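You operate a simulated robot arm through the tools that you are given. There is no shell and no other tool. Be economical: measure what you need, move in short steps, check, and stop when the job is done.

The job below is to be done with a simulated robot arm. You get a single attempt, and the scene is never put back.

## Task
Put the snack tub on the bench top away on the middle shelf over the bag table. Put the rolled socks on the bench top away on the middle shelf over the bag table. Stack the 30 pts silica jar from the bench top on top of the 45 pts silica jar. Put the socks card on the window end of the bench away on the middle shelf over the bag table. Do these in any order. Set down upright: snack tub, socks card.

The check looks at the end state, three seconds after you hand in, the way a careful person would. Anything else that was tipped, shoved, dropped, spilled or broken makes it a failure.

## Robot
A 7-joint arm with a two-finger parallel gripper on a trunk, on a base that drives. Base frame: it is fixed to the floor where the robot stands at the start and does not move with it; the origin is under the middle of the robot, x ahead of it, y to its left, z up; the surface under the hand at the start is at about z = 0.45. Readings come in m, rad, newtons and seconds.
Its first joint turns from -2.897 to 2.897 rad. Places, roughly: middle shelf over the bag table (17x122 cm) [-3.3, -1.06, 1.48]; rolled socks (9x8x6 cm) [0.5, -0.7, 0.5]; silica jar [0.5, -0.25, 0.5]; snack tub [0.5, 0, 0.5]; socks card [0.5, -1, 0.5]. Payload 4.4 kg.
The tool frame sits at the grasp point between the pads (the TCP): z along the fingers, y along the line on which they close. The tips reach 0.023 m beyond it. The gripper opens to 0.094 m. The fingers are 0.038 m wide and 0.01 m thick; the gripper's body (0.054 by 0.096 m) begins 0.039 m behind the TCP.
Orientation is that of the tool frame in the base frame, as a unit quaternion [x, y, z, w]. With the fingers straight down and closing along the base's y, the tool's x points along the base's -x, its y along +y and its z along -z.

## Interface
- The arm moves only by the tool nudge_tool. Its arguments are lists of equal length, an entry for each row: "slide": the shift along the tool's x, y, z in m, a list of three; "rotation": the turn, a rotation vector about the tool's x, y, z in degrees, a list of three; "claw": the opening, from 0 (shut) to 1 (fully open). In form: {"slide": [[dx, dy, dz], ...], "rotation": [[ax, ay, az], ...], "claw": [claw, ...]}. A call has 1 to 12 rows; each row shifts and turns the commanded pose from where the row before left it, along the tool's axes as they then stand. Rows are played at 5 a second. More than 0.05 m and 0.15 rad between two rows, or a gripper value outside its range, and nothing of the call is played. A pose out of reach is approached as far as the arm can. The call stops where the force on the tool passes 40 N (or 10 N more than at its start, if that is more) or the arm is blocked; 0.2 s more then pass. The fingers move at their own pace (about 0.108 m/s each) and stop on an object; they squeeze with about 42 N. The grip force told is the motor's: it shows also when the fingers shut on nothing. Time passes only in rows, and 0.2 s behind the last, so rows that do not move let the fingers close. The reply holds the time, the measured pose of the TCP, the force on the tool along the base axes, the opening and the grip force, in the units named above and with some noise, with the torque about the TCP (base axes, N m) and any sound that the robot's microphone picked up.
- Cameras (640 x 400 px; columns grow to the right, rows downward): "scene" is now at [0.1259, 0.1798, 1.4205]; the picture's right is [-0.86, -0.51, 0.00], its down [-0.44, 0.74, -0.51] and it looks along [0.26, -0.44, -0.86] (base axes); focal length 279 px, centre (320, 200). "wrist" rides on the gripper at [0.086, 0.016, -0.075] in the tool frame; the picture's right is [-0.18, 0.98, 0.00], its down [-0.58, -0.11, -0.81] and it looks along [-0.79, -0.15, 0.59] (tool axes); focal length 243 px, centre (320, 200). There is no depth. A picture from a camera that has moved, and an enlarged one, comes with that camera's place and axes in the base frame and with its lens. The place of the scene camera against the robot may be out by one fixed shift of up to 0.025 m in any direction.
- grab_frame(camera): a new picture of that camera. It takes no simulated time.
- steer(legs): drives the robot by 1 to 6 legs, each [ahead, left, turn to the left] in m, m and rad, along the robot's own axes; the way and the turn of a leg run together, so that a leg with both is an arc; at most 1.5 m and 3.142 rad a leg. The arm and the cameras ride along, it lands a little off, and it stops where it bumps. It gives what a move gives.
- turn_head(pan, tilt): turns the head with the scene camera to pan (to the left, within 2.094 rad either way) and tilt (down, from -0.506 to 1.204), counted from straight ahead of the robot. It gives what a move gives.
- zoom(camera, box): a new picture of the part [left, top, right, bottom] of that camera's present view, enlarged. It takes no simulated time.
- finish_job(): hands the job in; it is judged then, once.

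Work in short steps. Places have to be worked out from the pictures, the camera data and where the tool is seen: move nearer, look again, correct. Check each grasp and each placing, and mend what went wrong. You have 165 turns and 120 pictures in all, those below and enlarged ones among them. Open the gripper and draw the arm clear of the work before you hand the job in, unless the task says otherwise; then end with one line.

The tools are called after ">>>" as name(argument=value, ...) on one line, values as JSON. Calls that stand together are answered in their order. nudge_tool: Moves the arm, as the interface text tells. Its arguments: {"type":"object","properties":{"slide":{"type":"array","items":{"type":"array","items":{"type":"number"}}},"rotation":{"type":"array","items":{"type":"array","items":{"type":"number"}}},"claw":{"type":"array","items":{"type":"number"}}},"required":["slide","rotation","claw"]} The other tools are called the same way: steer (legs) drives the base; turn_head (pan, tilt) turns the head that bears the scene camera; grab_frame (camera) takes a picture; zoom (camera, box) takes an enlarged picture of a part of a camera's view; finish_job () hands the job in.

At the start:

```text
time_s: 0.0
eef_pos: [0.5567, -0.1947, 0.697]
tcp_rot: [0.0, 1.0, -0.001, 0.0]
force: [-0.1, -0.6, -0.2]
wrist_torque: [0.01, 0.02, 0.0]
opening: 0.0942
grip_force: 0.0
robot x, y, heading: [-0.0027, 0.0015, -0.0]
head pan, tilt: [-1.031, 1.038]
```

scene: 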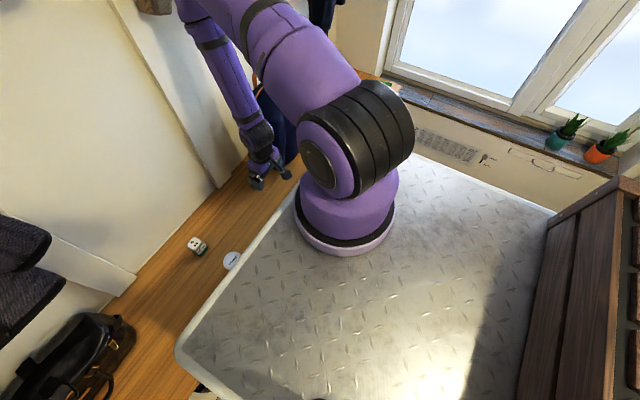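
wrist: 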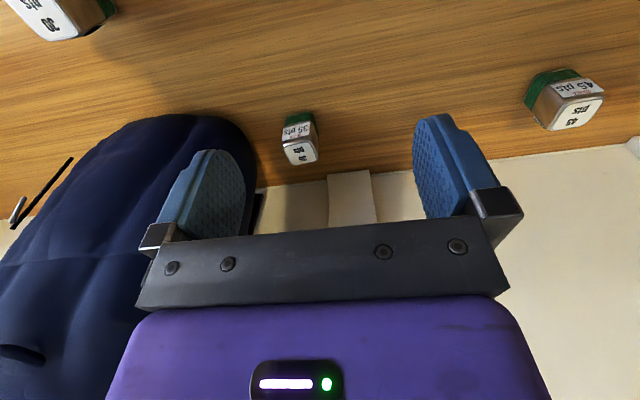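

I start by looking around: the bench in front first.

>>> turn_head(pan=0.0, tilt=0.9)

>>> grab_frame(camera="scene")

>>> turn_head(pan=-0.7, tilt=0.7)

>>> grab_frame(camera="scene")

>>> turn_head(pan=-2.0, tilt=0.4)

>>> grab_frame(camera="scene")

>>> turn_head(pan=2.09, tilt=0.3)

>>> grab_frame(camera="scene")

```text
time_s: 1.3
eef_pos: [0.5581, -0.1957, 0.6974]
tcp_rot: [0.0, 1.0, 0.001, 0.0]
force: [0.2, 0.1, 0.1]
wrist_torque: [-0.01, -0.01, 0.01]
opening: 0.0938
grip_force: 0.0
robot x, y, heading: [0.0015, -0.0006, 0.001]
head pan, tilt: [0.0, 0.901]
```

```text
117 pictures are left
camera scene: at [0.1668, 0.2374, 1.4303], right [0.0, -1.0, 0.0], down [-0.78, 0.0, -0.62], along [0.62, 0.0, -0.78], focal length 279 px, centre (320, 200)
```

scene: 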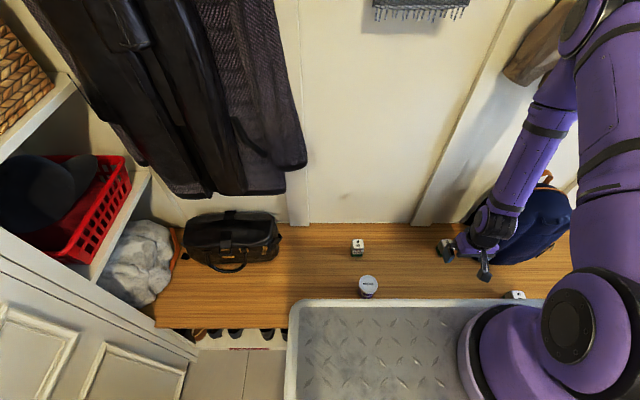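

```text
time_s: 2.4
eef_pos: [0.5568, -0.1956, 0.6957]
tcp_rot: [0.0, 1.0, 0.001, 0.0]
force: [-1.0, 0.2, 0.1]
wrist_torque: [0.0, 0.0, -0.02]
opening: 0.0941
grip_force: 0.1
robot x, y, heading: [-0.0014, -0.0008, -0.0]
head pan, tilt: [-0.7, 0.7]
```

```text
116 pictures are left
camera scene: at [0.1563, 0.1828, 1.4465], right [-0.64, -0.77, 0.0], down [-0.49, 0.41, -0.76], along [0.59, -0.49, -0.64], focal length 279 px, centre (320, 200)
```

scene: 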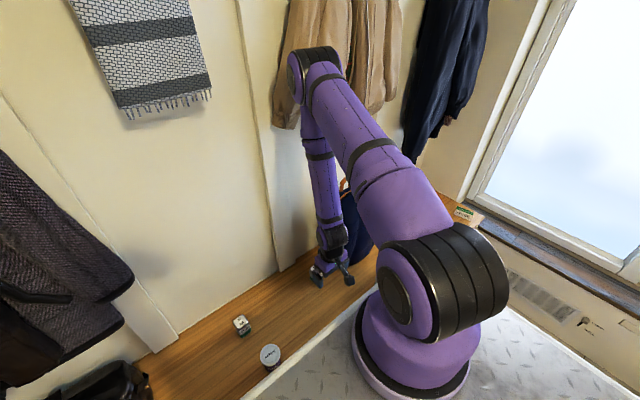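

```text
time_s: 3.8
eef_pos: [0.5572, -0.1945, 0.6971]
tcp_rot: [0.0, 1.0, 0.0, 0.0]
force: [-0.2, 1.1, -0.2]
wrist_torque: [-0.01, 0.0, 0.02]
opening: 0.0941
grip_force: 0.1
robot x, y, heading: [0.0023, 0.0006, 0.001]
head pan, tilt: [-2.0, 0.4]
```

```text
115 pictures are left
camera scene: at [0.0528, 0.1532, 1.4733], right [-0.91, 0.42, 0.0], down [0.16, 0.35, -0.92], along [-0.38, -0.84, -0.39], focal length 279 px, centre (320, 200)
```

scene: 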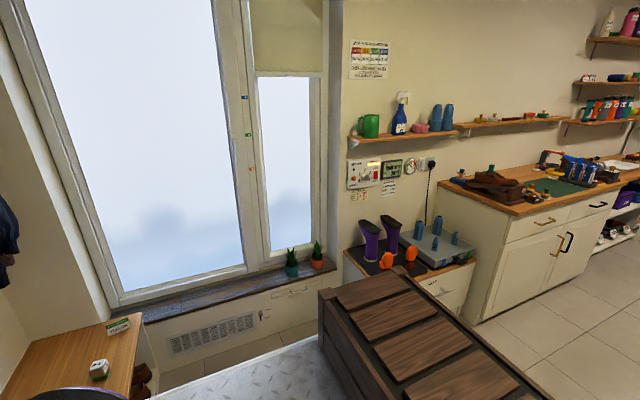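

```text
time_s: 7.2
eef_pos: [0.557, -0.1944, 0.6963]
tcp_rot: [0.0, 1.0, 0.0, 0.0]
force: [-0.3, 0.5, -0.3]
wrist_torque: [0.0, 0.0, -0.03]
opening: 0.0941
grip_force: 0.0
robot x, y, heading: [0.0021, 0.0012, -0.002]
head pan, tilt: [2.089, 0.3]
```

```text
114 pictures are left
camera scene: at [0.0451, 0.3186, 1.4826], right [0.87, 0.5, 0.0], down [0.15, -0.26, -0.96], along [-0.47, 0.83, -0.3], focal length 279 px, centre (320, 200)
```

scene: 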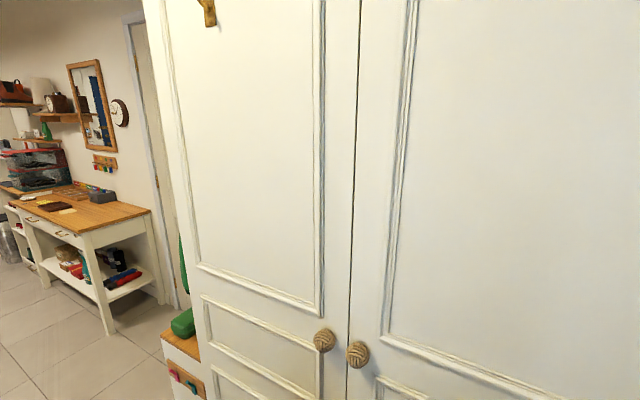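

Three jars are visible; I zoom to read labels and look at the tub and window end.

>>> zoom(camera="wrist", box=[0, 0, 160, 100])

>>> zoom(camera="wrist", box=[240, 90, 368, 170])

>>> turn_head(pan=-1.6, tilt=0.9)

>>> grab_frame(camera="scene")

```text
4.00 times, centred on (80, 50) of wrist
camera zoom: at [0.4717, -0.1793, 0.771], right [0.18, 0.98, 0.0], down [0.58, -0.11, 0.81], along [0.79, -0.15, -0.59], focal length 970 px, centre (1280, 800)
```

zoom: 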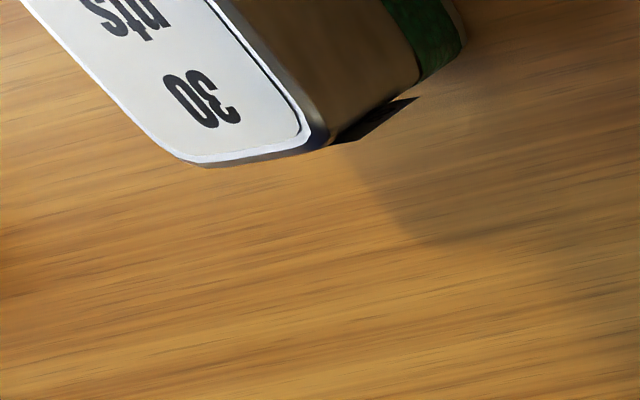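

```text
5.00 times, centred on (304, 130) of wrist
camera zoom: at [0.4717, -0.1793, 0.771], right [0.18, 0.98, 0.0], down [0.58, -0.11, 0.81], along [0.79, -0.15, -0.59], focal length 1213 px, centre (400, 550)
```

zoom: 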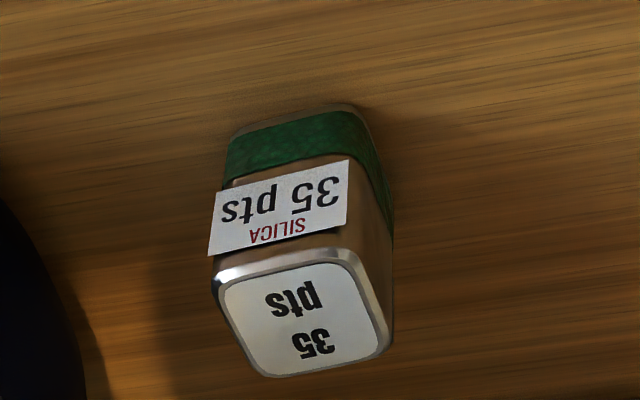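

```text
time_s: 10.2
eef_pos: [0.5577, -0.1947, 0.6964]
tcp_rot: [0.0, 1.0, 0.0, -0.001]
force: [-0.5, -1.2, 0.1]
wrist_torque: [0.0, -0.05, 0.02]
opening: 0.0943
grip_force: 0.0
robot x, y, heading: [0.0032, -0.0015, 0.003]
head pan, tilt: [-1.6, 0.901]
```

```text
111 pictures are left
camera scene: at [0.0891, 0.162, 1.4303], right [-1.0, 0.03, 0.0], down [0.02, 0.78, -0.62], along [-0.02, -0.62, -0.78], focal length 279 px, centre (320, 200)
```

scene: 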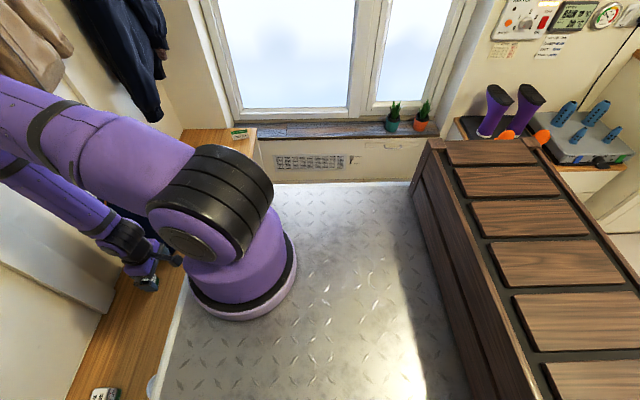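

Checking the surroundings behind the robot for a driving path.

>>> turn_head(pan=-2.09, tilt=0.9)

>>> grab_frame(camera="scene")

>>> turn_head(pan=2.09, tilt=0.9)

>>> grab_frame(camera="scene")

```text
time_s: 11.2
eef_pos: [0.5583, -0.1955, 0.6971]
tcp_rot: [0.0, 1.0, 0.0, 0.0]
force: [-0.3, -0.2, 0.2]
wrist_torque: [0.0, 0.0, 0.0]
opening: 0.0942
grip_force: 0.1
robot x, y, heading: [0.0003, -0.0017, -0.001]
head pan, tilt: [-2.089, 0.901]
```

```text
110 pictures are left
camera scene: at [0.054, 0.1718, 1.4303], right [-0.87, 0.49, 0.0], down [0.39, 0.68, -0.62], along [-0.31, -0.54, -0.78], focal length 279 px, centre (320, 200)
```

scene: 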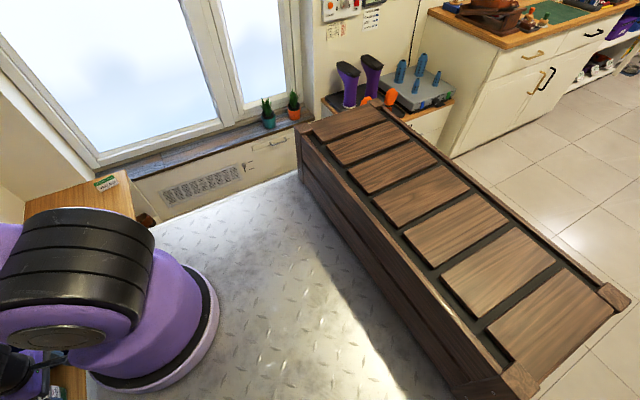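

```text
time_s: 14.5
eef_pos: [0.5574, -0.1954, 0.6976]
tcp_rot: [0.0, 1.0, 0.0, 0.001]
force: [0.2, 0.0, 0.2]
wrist_torque: [-0.01, -0.01, 0.01]
opening: 0.0938
grip_force: 0.0
robot x, y, heading: [0.0029, 0.0027, -0.0]
head pan, tilt: [2.089, 0.901]
```

```text
109 pictures are left
camera scene: at [0.0539, 0.303, 1.4303], right [0.87, 0.5, 0.0], down [0.39, -0.68, -0.62], along [-0.31, 0.54, -0.78], focal length 279 px, centre (320, 200)
```

scene: 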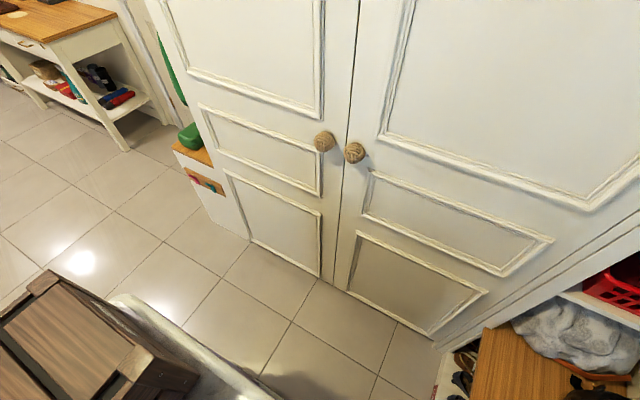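

I need to know whether the plate and slatted box belong to the robot; a tiny test drive to the left will tell.

>>> steer(legs=[[0, 0.08, 0]])

>>> grab_frame(camera="scene")

```text
time_s: 15.6
eef_pos: [0.5573, -0.1133, 0.6971]
tcp_rot: [-0.001, 1.0, 0.0, 0.0]
force: [0.0, -0.4, -0.6]
wrist_torque: [0.02, -0.02, -0.01]
opening: 0.0939
grip_force: 0.0
robot x, y, heading: [0.0002, 0.0855, -0.001]
head pan, tilt: [2.089, 0.901]
```

```text
108 pictures are left
camera scene: at [0.0539, 0.3844, 1.4303], right [0.87, 0.5, 0.0], down [0.39, -0.68, -0.62], along [-0.31, 0.54, -0.78], focal length 279 px, centre (320, 200)
```

scene: 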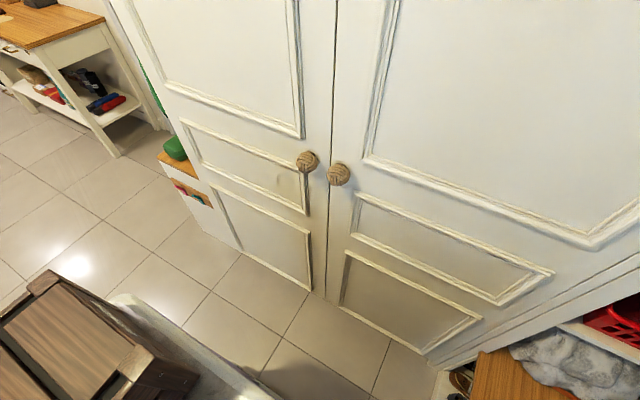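

Plate and box ride along, so they are the robot. Next I move the hand over toward the 30 pts jar (est. (0.50,-0.43)) and view it with the wrist camera.

>>> nudge_tool(slide=[[0.02, -0.045, 0], [0.02, -0.045, 0], [0.02, -0.045, 0], [0.02, -0.045, 0], [0.02, -0.045, 0], [0.02, -0.045, 0], [0.017, -0.045, 0]], rotation=[[0, 0, 0], [0, 0, 0], [0, 0, 0], [0, 0, 0], [0, 0, 0], [0, 0, 0], [0, 0, 0]], claw=[1, 1, 1, 1, 1, 1, 1])

>>> grab_frame(camera="wrist")

>>> turn_head(pan=-0.5, tilt=0.9)

>>> grab_frame(camera="scene")

```text
time_s: 17.2
eef_pos: [0.4202, -0.43, 0.698]
tcp_rot: [-0.001, 1.0, -0.001, 0.0]
force: [-0.3, 0.2, -0.4]
wrist_torque: [-0.05, 0.04, 0.0]
opening: 0.094
grip_force: 0.0
robot x, y, heading: [0.0019, 0.0832, 0.0]
head pan, tilt: [2.089, 0.901]
```

```text
107 pictures are left
camera wrist: at [0.335, -0.4147, 0.7715], right [0.18, 0.98, 0.0], down [0.58, -0.11, 0.81], along [0.79, -0.15, -0.59], focal length 243 px, centre (320, 200)
```

wrist: 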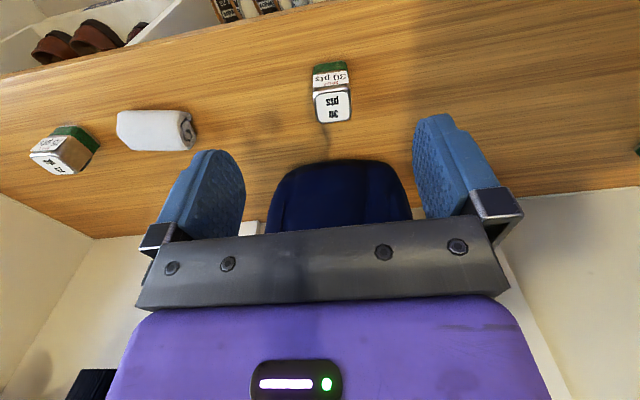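

```text
time_s: 19.5
eef_pos: [0.4199, -0.4306, 0.697]
tcp_rot: [-0.001, 1.0, 0.0, 0.001]
force: [-0.4, 0.3, -0.5]
wrist_torque: [0.0, 0.02, -0.02]
opening: 0.094
grip_force: 0.1
robot x, y, heading: [-0.002, 0.0856, 0.005]
head pan, tilt: [-0.499, 0.901]
```

```text
106 pictures are left
camera scene: at [0.1576, 0.2826, 1.4303], right [-0.48, -0.88, 0.0], down [-0.69, 0.37, -0.62], along [0.55, -0.3, -0.78], focal length 279 px, centre (320, 200)
```

scene: 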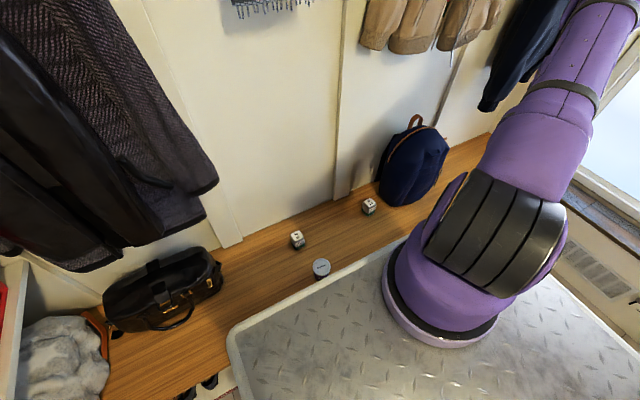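

The 30 pts jar is near (0.50,-0.43); zooming to get its yaw and edges.

>>> zoom(camera="wrist", box=[272, 50, 400, 130])

>>> zoom(camera="wrist", box=[20, 80, 212, 200])

>>> zoom(camera="scene", box=[270, 180, 398, 290])

```text
5.00 times, centred on (336, 90) of wrist
camera zoom: at [0.3338, -0.4147, 0.7714], right [0.18, 0.98, 0.0], down [0.58, -0.11, 0.81], along [0.79, -0.15, -0.59], focal length 1213 px, centre (240, 750)
```

zoom: 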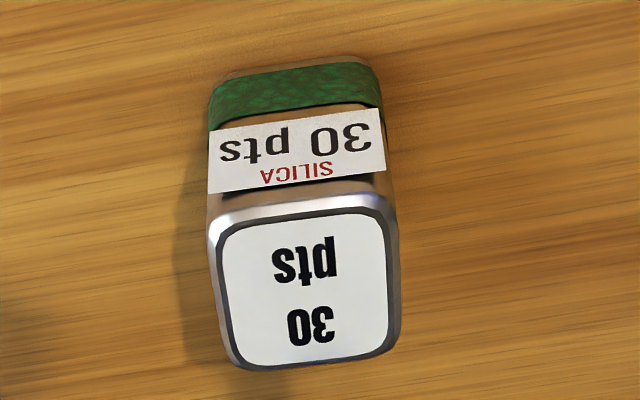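

```text
3.33 times, centred on (116, 140) of wrist
camera zoom: at [0.3338, -0.4147, 0.7714], right [0.18, 0.98, 0.0], down [0.58, -0.11, 0.81], along [0.79, -0.15, -0.59], focal length 809 px, centre (1000, 400)
```

zoom: 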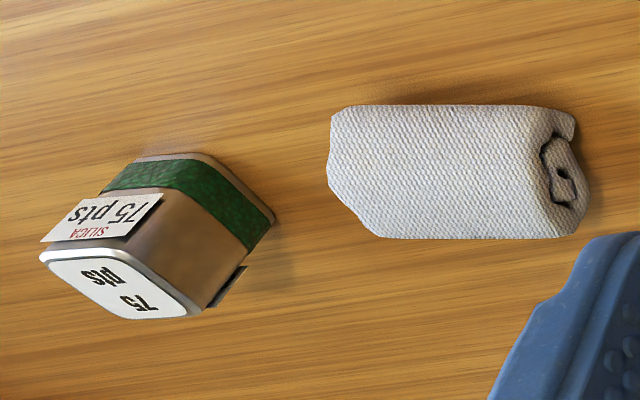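

```text
3.64 times, centred on (334, 235) of scene
camera zoom: at [0.1576, 0.2826, 1.4303], right [-0.48, -0.88, 0.0], down [-0.69, 0.37, -0.62], along [0.55, -0.3, -0.78], focal length 1014 px, centre (269, 73)
```

zoom: 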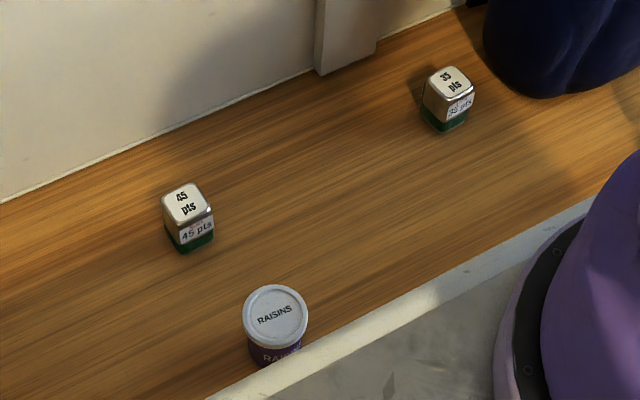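

Jar 30 lid centre comes out at (0.507,-0.430), about 4 cm square, yaw ~0. Move above and descend, open.

>>> nudge_tool(slide=[[-0.044, 0, 0], [-0.043, 0, 0.02], [0, 0, 0.045], [0, 0, 0.045], [0, 0, 0.03]], rotation=[[0, 0, 0], [0, 0, 0], [0, 0, 0], [0, 0, 0], [0, 0, 0]], claw=[1, 1, 1, 1, 1])

>>> grab_frame(camera="wrist")

```text
time_s: 20.7
eef_pos: [0.5058, -0.4298, 0.5574]
tcp_rot: [0.0, 1.0, -0.001, -0.001]
force: [-0.7, -0.6, 0.0]
wrist_torque: [-0.02, 0.03, -0.03]
opening: 0.094
grip_force: 0.1
robot x, y, heading: [0.0011, 0.0766, 0.004]
head pan, tilt: [-0.499, 0.901]
```

```text
102 pictures are left
camera wrist: at [0.4194, -0.4132, 0.6312], right [0.18, 0.98, 0.0], down [0.58, -0.11, 0.81], along [0.79, -0.15, -0.59], focal length 243 px, centre (320, 200)
```

wrist: 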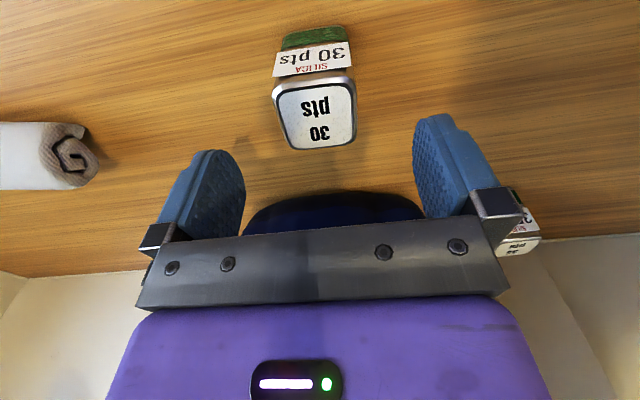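

Aligned. Descend 0.072 and close.

>>> nudge_tool(slide=[[0, 0, 0.036], [0, 0, 0.036], [0, 0, 0], [0, 0, 0], [0, 0, 0]], rotation=[[0, 0, 0], [0, 0, 0], [0, 0, 0], [0, 0, 0], [0, 0, 0]], claw=[1, 1, 0, 0, 0])

>>> grab_frame(camera="wrist")

```text
time_s: 21.9
eef_pos: [0.5068, -0.4295, 0.4862]
tcp_rot: [0.001, 1.0, 0.0, 0.0]
force: [0.7, -0.1, -0.6]
wrist_torque: [0.0, -0.01, -0.03]
opening: 0.0436
grip_force: 41.8
robot x, y, heading: [0.0004, 0.0817, -0.001]
head pan, tilt: [-0.499, 0.901]
```

```text
101 pictures are left
camera wrist: at [0.4209, -0.4126, 0.5606], right [0.18, 0.98, 0.0], down [0.58, -0.11, 0.81], along [0.79, -0.15, -0.59], focal length 243 px, centre (320, 200)
```

wrist: 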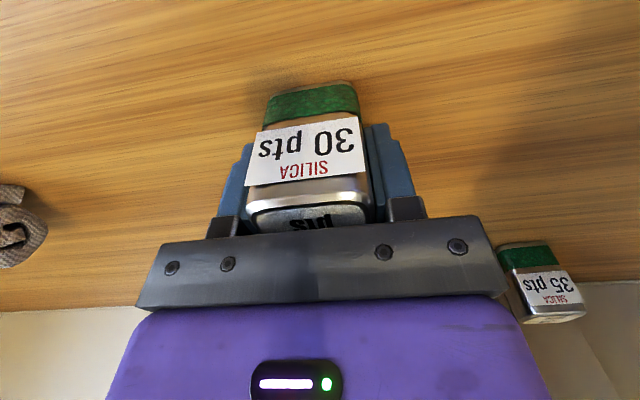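

Gripped at 4.4 cm. Lift and carry toward the 45 pts jar near (0.70,0.10), stopping short at x≈0.55.

>>> nudge_tool(slide=[[0, 0, -0.03], [0, 0, -0.05], [0, 0, -0.05], [0, 0, -0.05], [0, 0.05, -0.01], [0, 0.05, 0], [0, 0.05, 0], [0, 0.05, 0], [0, 0.05, 0], [0, 0.05, 0], [0, 0.05, 0], [0, 0.05, 0]], rotation=[[0, 0, 0], [0, 0, 0], [0, 0, 0], [0, 0, 0], [0, 0, 0], [0, 0, 0], [0, 0, 0], [0, 0, 0], [0, 0, 0], [0, 0, 0], [0, 0, 0], [0, 0, 0]], claw=[0, 0, 0, 0, 0, 0, 0, 0, 0, 0, 0, 0])

>>> nudge_tool(slide=[[-0.03, 0.05, 0], [0, 0.04, 0], [0, 0.04, 0]], rotation=[[0, 0, 0], [0, 0, 0], [0, 0, 0]], claw=[0, 0, 0])

>>> grab_frame(camera="wrist")

>>> grab_frame(camera="scene")

```text
refused: row 5 steps farther than a row can; nothing moved
```

```text
refused: row 1 steps farther than a row can; nothing moved
```

```text
100 pictures are left
camera wrist: at [0.4209, -0.4126, 0.5606], right [0.18, 0.98, 0.0], down [0.58, -0.11, 0.81], along [0.79, -0.15, -0.59], focal length 243 px, centre (320, 200)
```

wrist: 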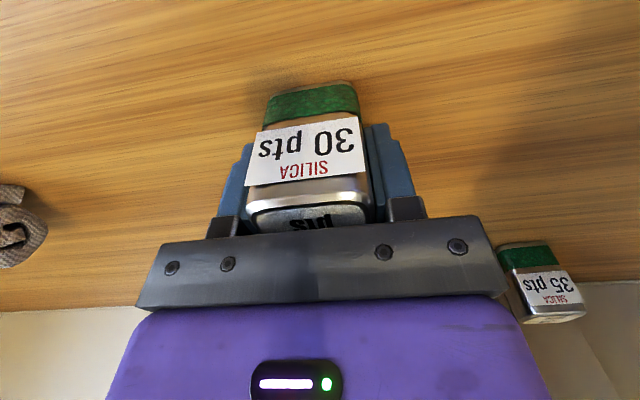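

```text
99 pictures are left
camera scene: at [0.1576, 0.2826, 1.4303], right [-0.48, -0.88, 0.0], down [-0.69, 0.38, -0.62], along [0.55, -0.3, -0.78], focal length 279 px, centre (320, 200)
```

scene: 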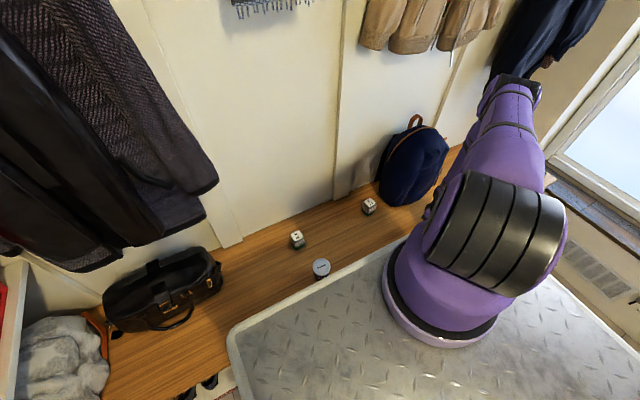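

Rows exceeded the step limit; resend with smaller combined steps.

>>> nudge_tool(slide=[[0, 0, -0.03], [0, 0, -0.049], [0, 0, -0.049], [0, 0, -0.049], [0, 0.049, 0], [0, 0.049, 0], [0, 0.049, 0], [0, 0.049, 0], [0, 0.049, 0], [0, 0.049, 0], [0, 0.049, 0], [0, 0.049, 0]], rotation=[[0, 0, 0], [0, 0, 0], [0, 0, 0], [0, 0, 0], [0, 0, 0], [0, 0, 0], [0, 0, 0], [0, 0, 0], [0, 0, 0], [0, 0, 0], [0, 0, 0], [0, 0, 0]], claw=[0, 0, 0, 0, 0, 0, 0, 0, 0, 0, 0, 0])

>>> nudge_tool(slide=[[-0.02, 0.045, 0], [-0.02, 0.045, 0], [0, 0.045, 0]], rotation=[[0, 0, 0], [0, 0, 0], [0, 0, 0]], claw=[0, 0, 0])

>>> grab_frame(camera="wrist")

```text
time_s: 24.5
eef_pos: [0.5078, -0.0394, 0.6597]
tcp_rot: [0.001, 1.0, 0.0, -0.001]
force: [-0.2, 0.3, -1.3]
wrist_torque: [0.02, 0.03, 0.0]
opening: 0.0435
grip_force: 42.0
robot x, y, heading: [-0.0009, 0.0837, -0.003]
head pan, tilt: [-0.499, 0.901]
```

```text
time_s: 25.3
eef_pos: [0.5459, 0.0988, 0.6599]
tcp_rot: [0.002, 1.0, 0.0, 0.001]
force: [0.6, -0.8, -0.3]
wrist_torque: [0.0, 0.04, 0.0]
opening: 0.0434
grip_force: 42.3
robot x, y, heading: [0.0015, 0.0838, -0.002]
head pan, tilt: [-0.499, 0.901]
```

```text
98 pictures are left
camera wrist: at [0.4606, 0.1142, 0.7343], right [0.19, 0.98, 0.0], down [0.58, -0.11, 0.81], along [0.79, -0.15, -0.59], focal length 243 px, centre (320, 200)
```

wrist: 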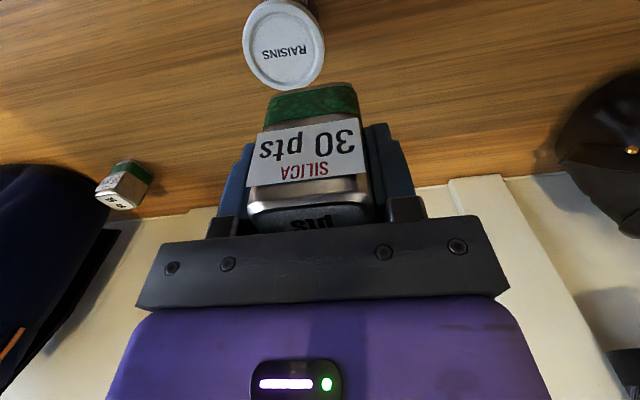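

The held jar hides the 45 pts jar; shift sideways to see it.

>>> nudge_tool(slide=[[0, -0.045, 0], [0, -0.045, 0], [0, -0.04, 0], [0, 0, 0]], rotation=[[0, 0, 0], [0, 0, 0], [0, 0, 0], [0, 0, 0]], claw=[0, 0, 0, 0])

>>> grab_frame(camera="wrist")

>>> zoom(camera="wrist", box=[400, 60, 640, 210])

```text
time_s: 26.3
eef_pos: [0.5483, -0.0324, 0.6617]
tcp_rot: [0.0, 1.0, 0.0, 0.0]
force: [0.3, 0.2, -0.6]
wrist_torque: [-0.02, 0.01, -0.03]
opening: 0.0434
grip_force: 42.1
robot x, y, heading: [0.0026, 0.0803, -0.003]
head pan, tilt: [-0.499, 0.901]
```

```text
97 pictures are left
camera wrist: at [0.4615, -0.0167, 0.7362], right [0.18, 0.98, 0.0], down [0.58, -0.11, 0.81], along [0.79, -0.15, -0.59], focal length 243 px, centre (320, 200)
```

wrist: 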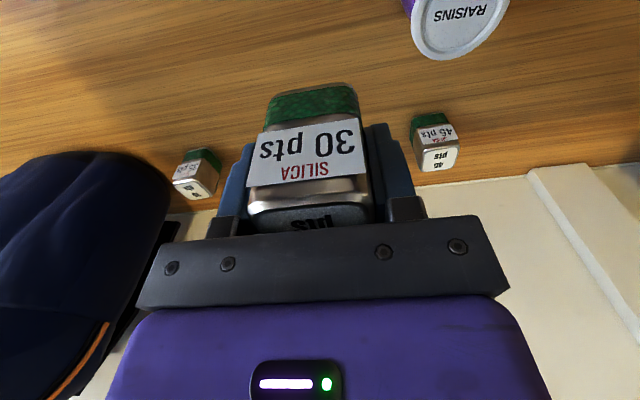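

```text
2.67 times, centred on (520, 135) of wrist
camera zoom: at [0.4615, -0.0167, 0.7362], right [0.18, 0.98, 0.0], down [0.58, -0.11, 0.81], along [0.79, -0.15, -0.59], focal length 647 px, centre (-213, 373)
```

zoom: 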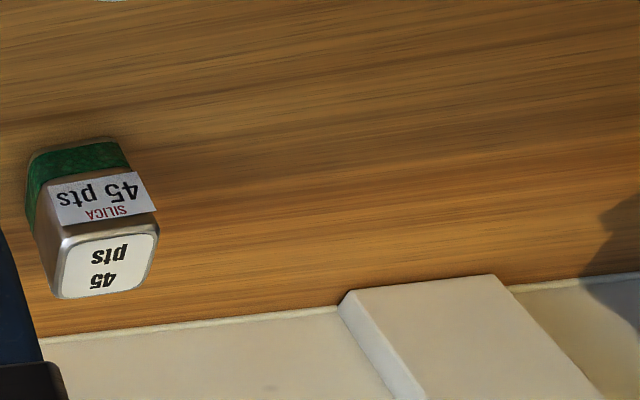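

45 pts jar lid centre ≈ (0.706,0.094). Move over it at this height, then part way down.

>>> nudge_tool(slide=[[-0.037, 0.0315, 0], [-0.037, 0.0315, 0], [-0.037, 0.0315, 0], [-0.0465, 0.0315, -0.01], [0, 0, 0.045], [0, 0, 0.045], [0, 0, 0]], rotation=[[0, 0, 0], [0, 0, 0], [0, 0, 0], [0, 0, 0], [0, 0, 0], [0, 0, 0], [0, 0, 0]], claw=[0, 0, 0, 0, 0, 0, 0])

>>> grab_frame(camera="wrist")

>>> zoom(camera="scene", box=[220, 180, 380, 280])

```text
refused: row 4 steps farther than a row can; nothing moved
```

```text
95 pictures are left
camera wrist: at [0.4615, -0.0167, 0.7362], right [0.18, 0.98, 0.0], down [0.58, -0.11, 0.81], along [0.79, -0.15, -0.59], focal length 243 px, centre (320, 200)
```

wrist: 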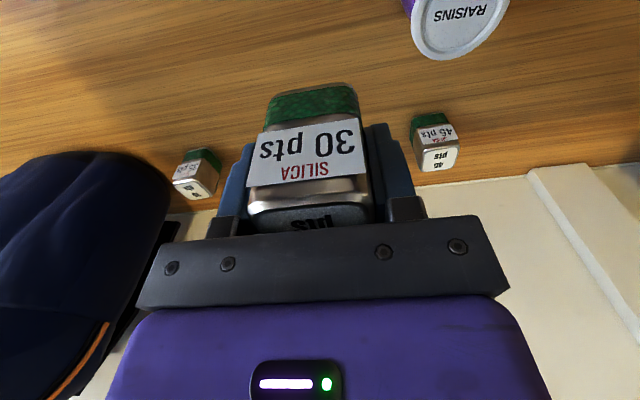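

```text
4.00 times, centred on (300, 230) of scene
camera zoom: at [0.1577, 0.2826, 1.4303], right [-0.48, -0.88, 0.0], down [-0.69, 0.38, -0.62], along [0.55, -0.3, -0.78], focal length 1115 px, centre (400, 80)
```

zoom: 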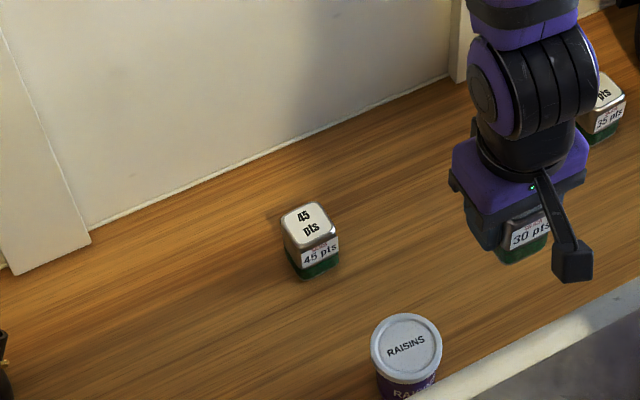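

Step too big; resend with smaller ones.

>>> nudge_tool(slide=[[-0.0315, 0.0253, 0], [-0.0315, 0.0253, 0], [-0.0315, 0.0253, 0], [-0.0315, 0.0253, 0], [-0.0315, 0.0253, 0], [0, 0, 0.045], [0, 0, 0.045], [0, 0, 0]], rotation=[[0, 0, 0], [0, 0, 0], [0, 0, 0], [0, 0, 0], [0, 0, 0], [0, 0, 0], [0, 0, 0], [0, 0, 0]], claw=[0, 0, 0, 0, 0, 0, 0, 0])

>>> grab_frame(camera="wrist")

>>> zoom(camera="scene", box=[240, 180, 368, 260])

```text
time_s: 28.1
eef_pos: [0.7052, 0.0953, 0.5714]
tcp_rot: [-0.001, 1.0, 0.0, 0.0]
force: [0.1, 1.1, -1.8]
wrist_torque: [0.0, 0.02, -0.02]
opening: 0.0435
grip_force: 42.0
robot x, y, heading: [0.0006, 0.0824, 0.004]
head pan, tilt: [-0.499, 0.901]
```

```text
93 pictures are left
camera wrist: at [0.6196, 0.1112, 0.6453], right [0.18, 0.98, 0.0], down [0.58, -0.11, 0.81], along [0.79, -0.15, -0.59], focal length 243 px, centre (320, 200)
```

wrist: 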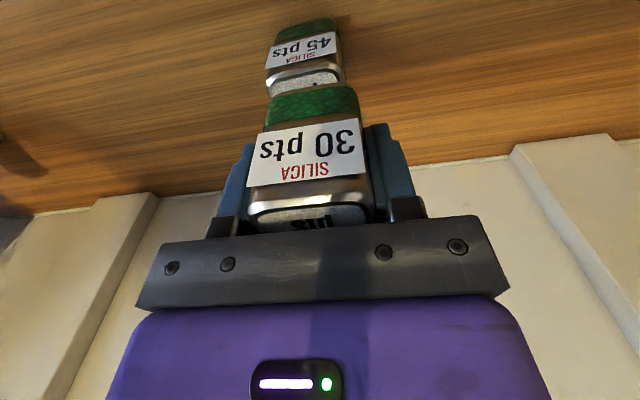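

```text
5.00 times, centred on (304, 220) of scene
camera zoom: at [0.1576, 0.2827, 1.4303], right [-0.48, -0.88, 0.0], down [-0.69, 0.38, -0.62], along [0.55, -0.3, -0.78], focal length 1394 px, centre (400, 100)
```

zoom: 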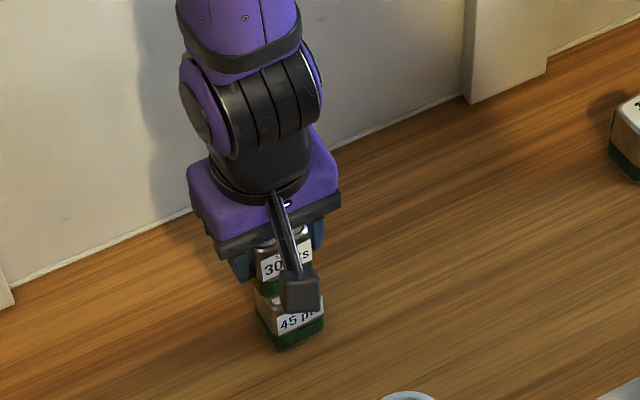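

Alignment nearly right; correct by (+3 mm x, −3 mm y) and descend slowly.

>>> nudge_tool(slide=[[-0.003, -0.003, 0.0], [0, 0, 0.015], [0, 0, 0.004], [0, 0, 0]], rotation=[[0, 0, 0], [0, 0, 0], [0, 0, 0], [0, 0, 0]], claw=[0, 0, 0, 0])

>>> zoom(camera="wrist", box=[220, 0, 400, 112])

```text
time_s: 29.1
eef_pos: [0.7088, 0.0908, 0.5536]
tcp_rot: [0.001, 1.0, 0.001, 0.001]
force: [-2.6, 0.1, 29.5]
wrist_torque: [-0.03, 0.18, -0.02]
opening: 0.0435
grip_force: 41.8
robot x, y, heading: [0.0013, 0.0796, 0.003]
head pan, tilt: [-0.499, 0.901]
```

```text
3.56 times, centred on (310, 56) of wrist
camera zoom: at [0.6225, 0.1079, 0.6272], right [0.18, 0.98, 0.0], down [0.58, -0.11, 0.81], along [0.79, -0.15, -0.59], focal length 863 px, centre (356, 712)
```

zoom: 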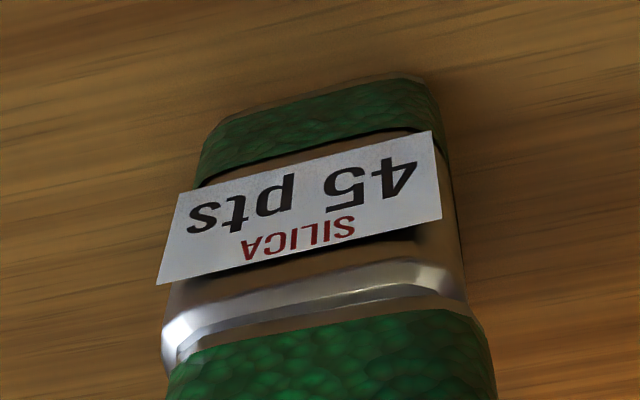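

Contact at z≈0.5535 (jar height ≈0.067) and the jars look flush. Ease off and open the fingers a bit, then fully, then lift.

>>> nudge_tool(slide=[[0, 0, -0.0015], [0, 0, 0], [0, 0, 0], [0, 0, 0]], rotation=[[0, 0, 0], [0, 0, 0], [0, 0, 0], [0, 0, 0]], claw=[0, 0.55, 0.8, 0.9])

>>> nudge_tool(slide=[[0, 0, -0.03], [0, 0, -0.04], [0, 0, -0.045], [0.04, 0, 0], [0.04, 0, 0]], rotation=[[0, 0, 0], [0, 0, 0], [0, 0, 0], [0, 0, 0], [0, 0, 0]], claw=[1, 1, 1, 1, 1])

>>> grab_frame(camera="wrist")

>>> zoom(camera="scene", box=[240, 180, 368, 290])

```text
time_s: 30.1
eef_pos: [0.7074, 0.0913, 0.5546]
tcp_rot: [-0.001, 1.0, 0.0, 0.0]
force: [0.4, 0.1, -0.1]
wrist_torque: [-0.02, 0.02, 0.01]
opening: 0.0846
grip_force: 0.1
robot x, y, heading: [-0.0033, 0.0834, -0.001]
head pan, tilt: [-0.499, 0.901]
```

```text
time_s: 31.3
eef_pos: [0.6286, 0.0889, 0.6704]
tcp_rot: [-0.001, 1.0, 0.0, 0.0]
force: [0.2, -0.2, -0.1]
wrist_torque: [0.0, 0.0, 0.0]
opening: 0.0938
grip_force: 0.1
robot x, y, heading: [0.0003, 0.0837, -0.0]
head pan, tilt: [-0.499, 0.901]
```

```text
90 pictures are left
camera wrist: at [0.5423, 0.1059, 0.7434], right [0.18, 0.98, 0.0], down [0.58, -0.11, 0.81], along [0.79, -0.15, -0.59], focal length 243 px, centre (320, 200)
```

wrist: 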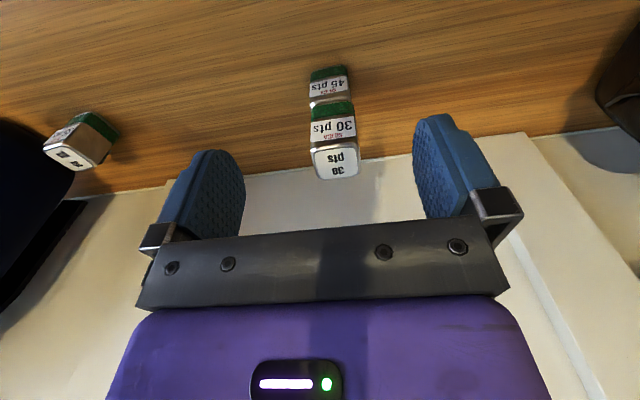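

```text
3.64 times, centred on (304, 235) of scene
camera zoom: at [0.1578, 0.2826, 1.4303], right [-0.48, -0.88, 0.0], down [-0.69, 0.38, -0.62], along [0.55, -0.3, -0.78], focal length 1014 px, centre (378, 73)
```

zoom: 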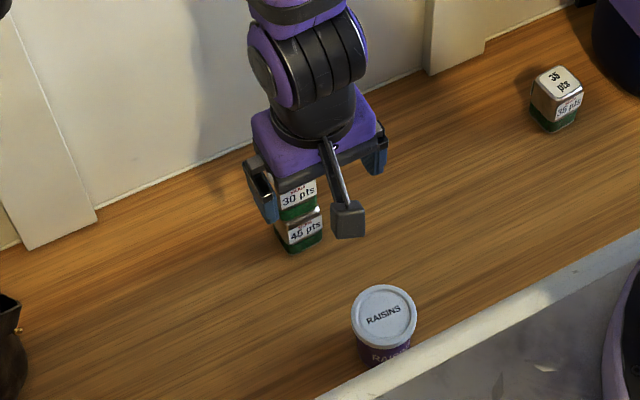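

Stack is good. Before choosing a grasp angle for the shelf items I zoom on the target shelf from here.

>>> turn_head(pan=-2.09, tilt=0.1)

>>> zoom(camera="scene", box=[480, 120, 640, 220])

```text
time_s: 33.0
eef_pos: [0.6289, 0.0893, 0.6695]
tcp_rot: [0.0, 1.0, 0.0, 0.001]
force: [0.2, 0.2, 0.0]
wrist_torque: [-0.04, 0.02, 0.03]
opening: 0.0937
grip_force: 0.1
robot x, y, heading: [-0.0002, 0.0801, 0.0]
head pan, tilt: [-2.089, 0.099]
```

```text
4.00 times, centred on (560, 170) of scene
camera zoom: at [0.0458, 0.2388, 1.5012], right [-0.87, 0.49, 0.0], down [0.05, 0.09, -0.99], along [-0.49, -0.86, -0.1], focal length 1115 px, centre (-640, 320)
```

zoom: 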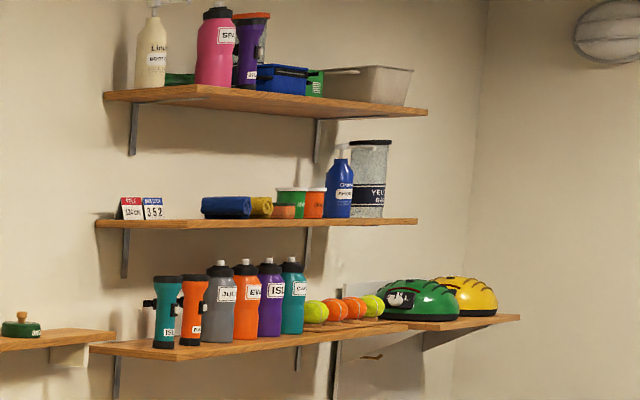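

The shelf runs along x facing +y (front edge y≈-0.93, x≈-2.65…-3.85), with ~0.25 m headroom, so I will grasp items with the tool tilted ~40° forward. First back the robot 0.15 m for room, raise the hand slightly.

>>> steer(legs=[[-0.15, 0, 0]])

>>> turn_head(pan=-0.2, tilt=0.9)

>>> grab_frame(camera="scene")

>>> grab_frame(camera="wrist")

```text
time_s: 34.4
eef_pos: [0.4774, 0.0912, 0.669]
tcp_rot: [0.0, 1.0, 0.0, 0.0]
force: [-0.3, -0.1, 0.3]
wrist_torque: [-0.01, 0.0, 0.03]
opening: 0.0939
grip_force: 0.0
robot x, y, heading: [-0.148, 0.0852, 0.002]
head pan, tilt: [-2.089, 0.099]
```

```text
time_s: 36.2
eef_pos: [0.4771, 0.0902, 0.6704]
tcp_rot: [-0.001, 1.0, 0.0, 0.001]
force: [0.3, 0.5, 0.4]
wrist_torque: [0.01, -0.01, 0.0]
opening: 0.094
grip_force: 0.1
robot x, y, heading: [-0.1508, 0.0804, 0.002]
head pan, tilt: [-0.201, 0.901]
```

```text
87 pictures are left
camera scene: at [0.0139, 0.3038, 1.4303], right [-0.2, -0.98, 0.0], down [-0.77, 0.16, -0.62], along [0.61, -0.12, -0.78], focal length 279 px, centre (320, 200)
```

scene: 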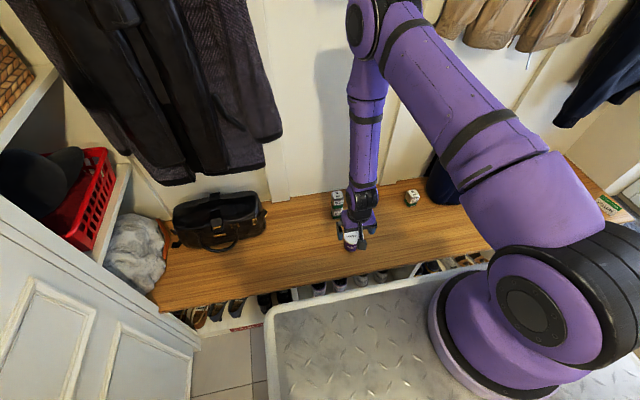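

```text
86 pictures are left
camera wrist: at [0.3913, 0.1065, 0.7433], right [0.18, 0.98, 0.0], down [0.58, -0.11, 0.81], along [0.79, -0.15, -0.59], focal length 243 px, centre (320, 200)
```

wrist: 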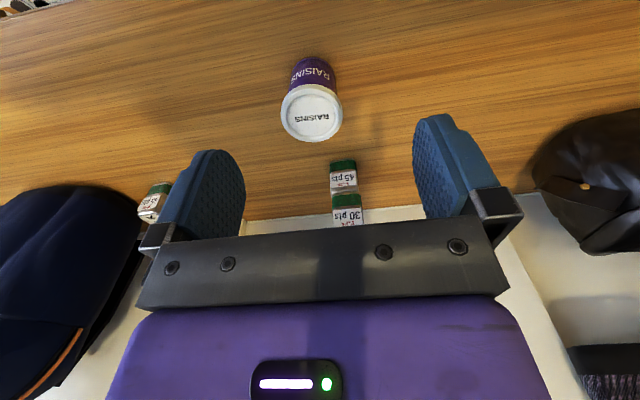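

Tub (lid Ø≈6.5 cm, top z≈0.514) centre ≈(0.540,0.070). Tilt the tool 40° forward and move to a pre-grasp point.

>>> nudge_tool(slide=[[0, 0, 0], [0, 0, 0], [0, 0, 0], [0, 0, 0], [0, 0, 0], [0.033, -0.01, 0.008], [0.032, -0.01, 0.009], [0, 0, 0]], rotation=[[0, -8, 0], [0, -8, 0], [0, -8, 0], [0, -8, 0], [0, -8, 0], [0, 0, 0], [0, 0, 0], [0, 0, 0]], claw=[1, 1, 1, 1, 1, 1, 1, 1])

>>> grab_frame(camera="wrist")

>>> zoom(camera="scene", box=[260, 160, 460, 285])

```text
time_s: 38.0
eef_pos: [0.4389, 0.0713, 0.6128]
tcp_rot: [-0.001, 0.94, 0.0, 0.341]
force: [-0.2, 0.2, -0.4]
wrist_torque: [0.01, 0.0, -0.02]
opening: 0.0939
grip_force: 0.0
robot x, y, heading: [-0.1509, 0.0799, 0.001]
head pan, tilt: [-0.201, 0.901]
```

```text
85 pictures are left
camera wrist: at [0.3252, 0.0866, 0.6143], right [0.14, 0.98, 0.12], down [-0.07, -0.11, 0.99], along [0.99, -0.15, 0.06], focal length 243 px, centre (320, 200)
```

wrist: 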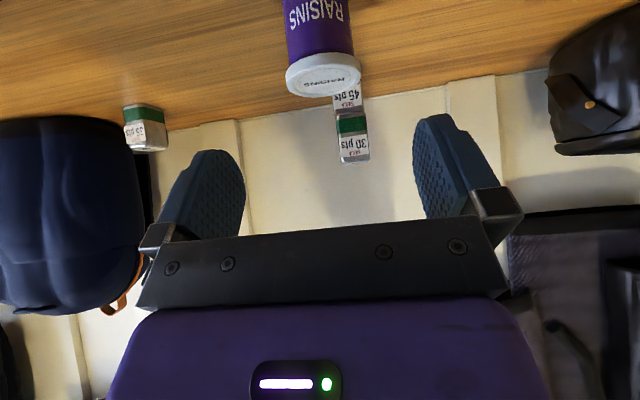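

```text
3.20 times, centred on (360, 222) of scene
camera zoom: at [0.0139, 0.3039, 1.4303], right [-0.2, -0.98, 0.0], down [-0.77, 0.16, -0.62], along [0.61, -0.12, -0.78], focal length 892 px, centre (192, 128)
```

zoom: 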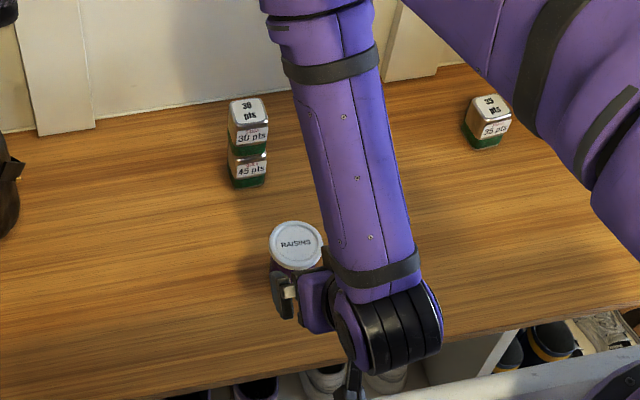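

Lined up (tub y≈0.070). Advance 0.15 along the tool axis and close.

>>> nudge_tool(slide=[[0, -0.001, 0.045], [0, 0, 0.045], [0, 0, 0.03], [0, 0, 0.029], [0, 0, 0]], rotation=[[0, 0, 0], [0, 0, 0], [0, 0, 0], [0, 0, 0], [0, 0, 0]], claw=[1, 1, 1, 1, 1])

>>> grab_frame(camera="wrist")

```text
time_s: 39.2
eef_pos: [0.5341, 0.0697, 0.5009]
tcp_rot: [0.0, 0.94, 0.0, 0.342]
force: [-7.5, -0.6, 17.0]
wrist_torque: [0.04, 0.26, 0.02]
opening: 0.094
grip_force: 0.0
robot x, y, heading: [-0.1535, 0.0838, 0.002]
head pan, tilt: [-0.201, 0.901]
```

```text
83 pictures are left
camera wrist: at [0.421, 0.0849, 0.5009], right [0.14, 0.98, 0.12], down [-0.07, -0.11, 0.99], along [0.99, -0.15, 0.06], focal length 243 px, centre (320, 200)
```

wrist: 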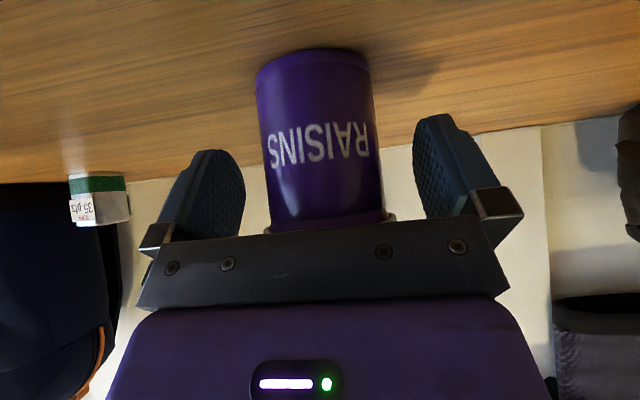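

The palm touched the lid (17 N). Back off 8 mm and close.

>>> nudge_tool(slide=[[0, 0, -0.008], [0, 0, 0], [0, 0, 0], [0, 0, 0]], rotation=[[0, 0, 0], [0, 0, 0], [0, 0, 0], [0, 0, 0]], claw=[1, 0, 0, 0])

>>> grab_frame(camera="wrist")

>>> zoom(camera="scene", box=[300, 180, 400, 260])

```text
time_s: 40.2
eef_pos: [0.5309, 0.0699, 0.5069]
tcp_rot: [0.0, 0.94, 0.0, 0.342]
force: [0.8, -0.2, 0.8]
wrist_torque: [-0.07, -0.06, 0.01]
opening: 0.0637
grip_force: 41.7
robot x, y, heading: [-0.1499, 0.0815, -0.0]
head pan, tilt: [-0.201, 0.901]
```

```text
82 pictures are left
camera wrist: at [0.4166, 0.0855, 0.507], right [0.14, 0.98, 0.12], down [-0.07, -0.11, 0.99], along [0.99, -0.15, 0.06], focal length 243 px, centre (320, 200)
```

wrist: 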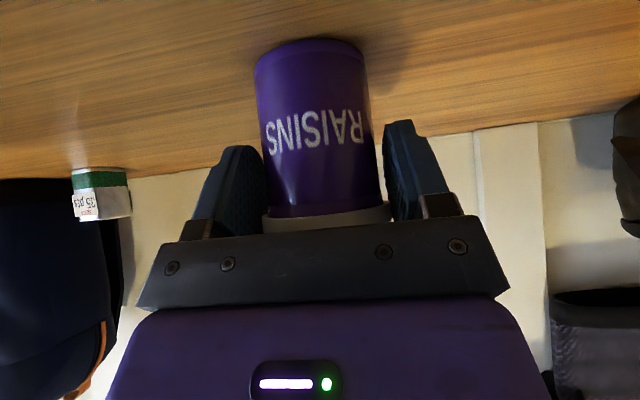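

```text
5.00 times, centred on (350, 220) of scene
camera zoom: at [0.0139, 0.3039, 1.4303], right [-0.2, -0.98, 0.0], down [-0.77, 0.16, -0.62], along [0.61, -0.12, -0.78], focal length 1394 px, centre (170, 100)
```

zoom: 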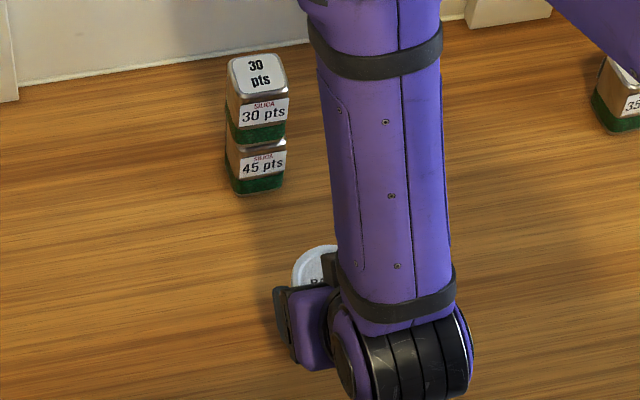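

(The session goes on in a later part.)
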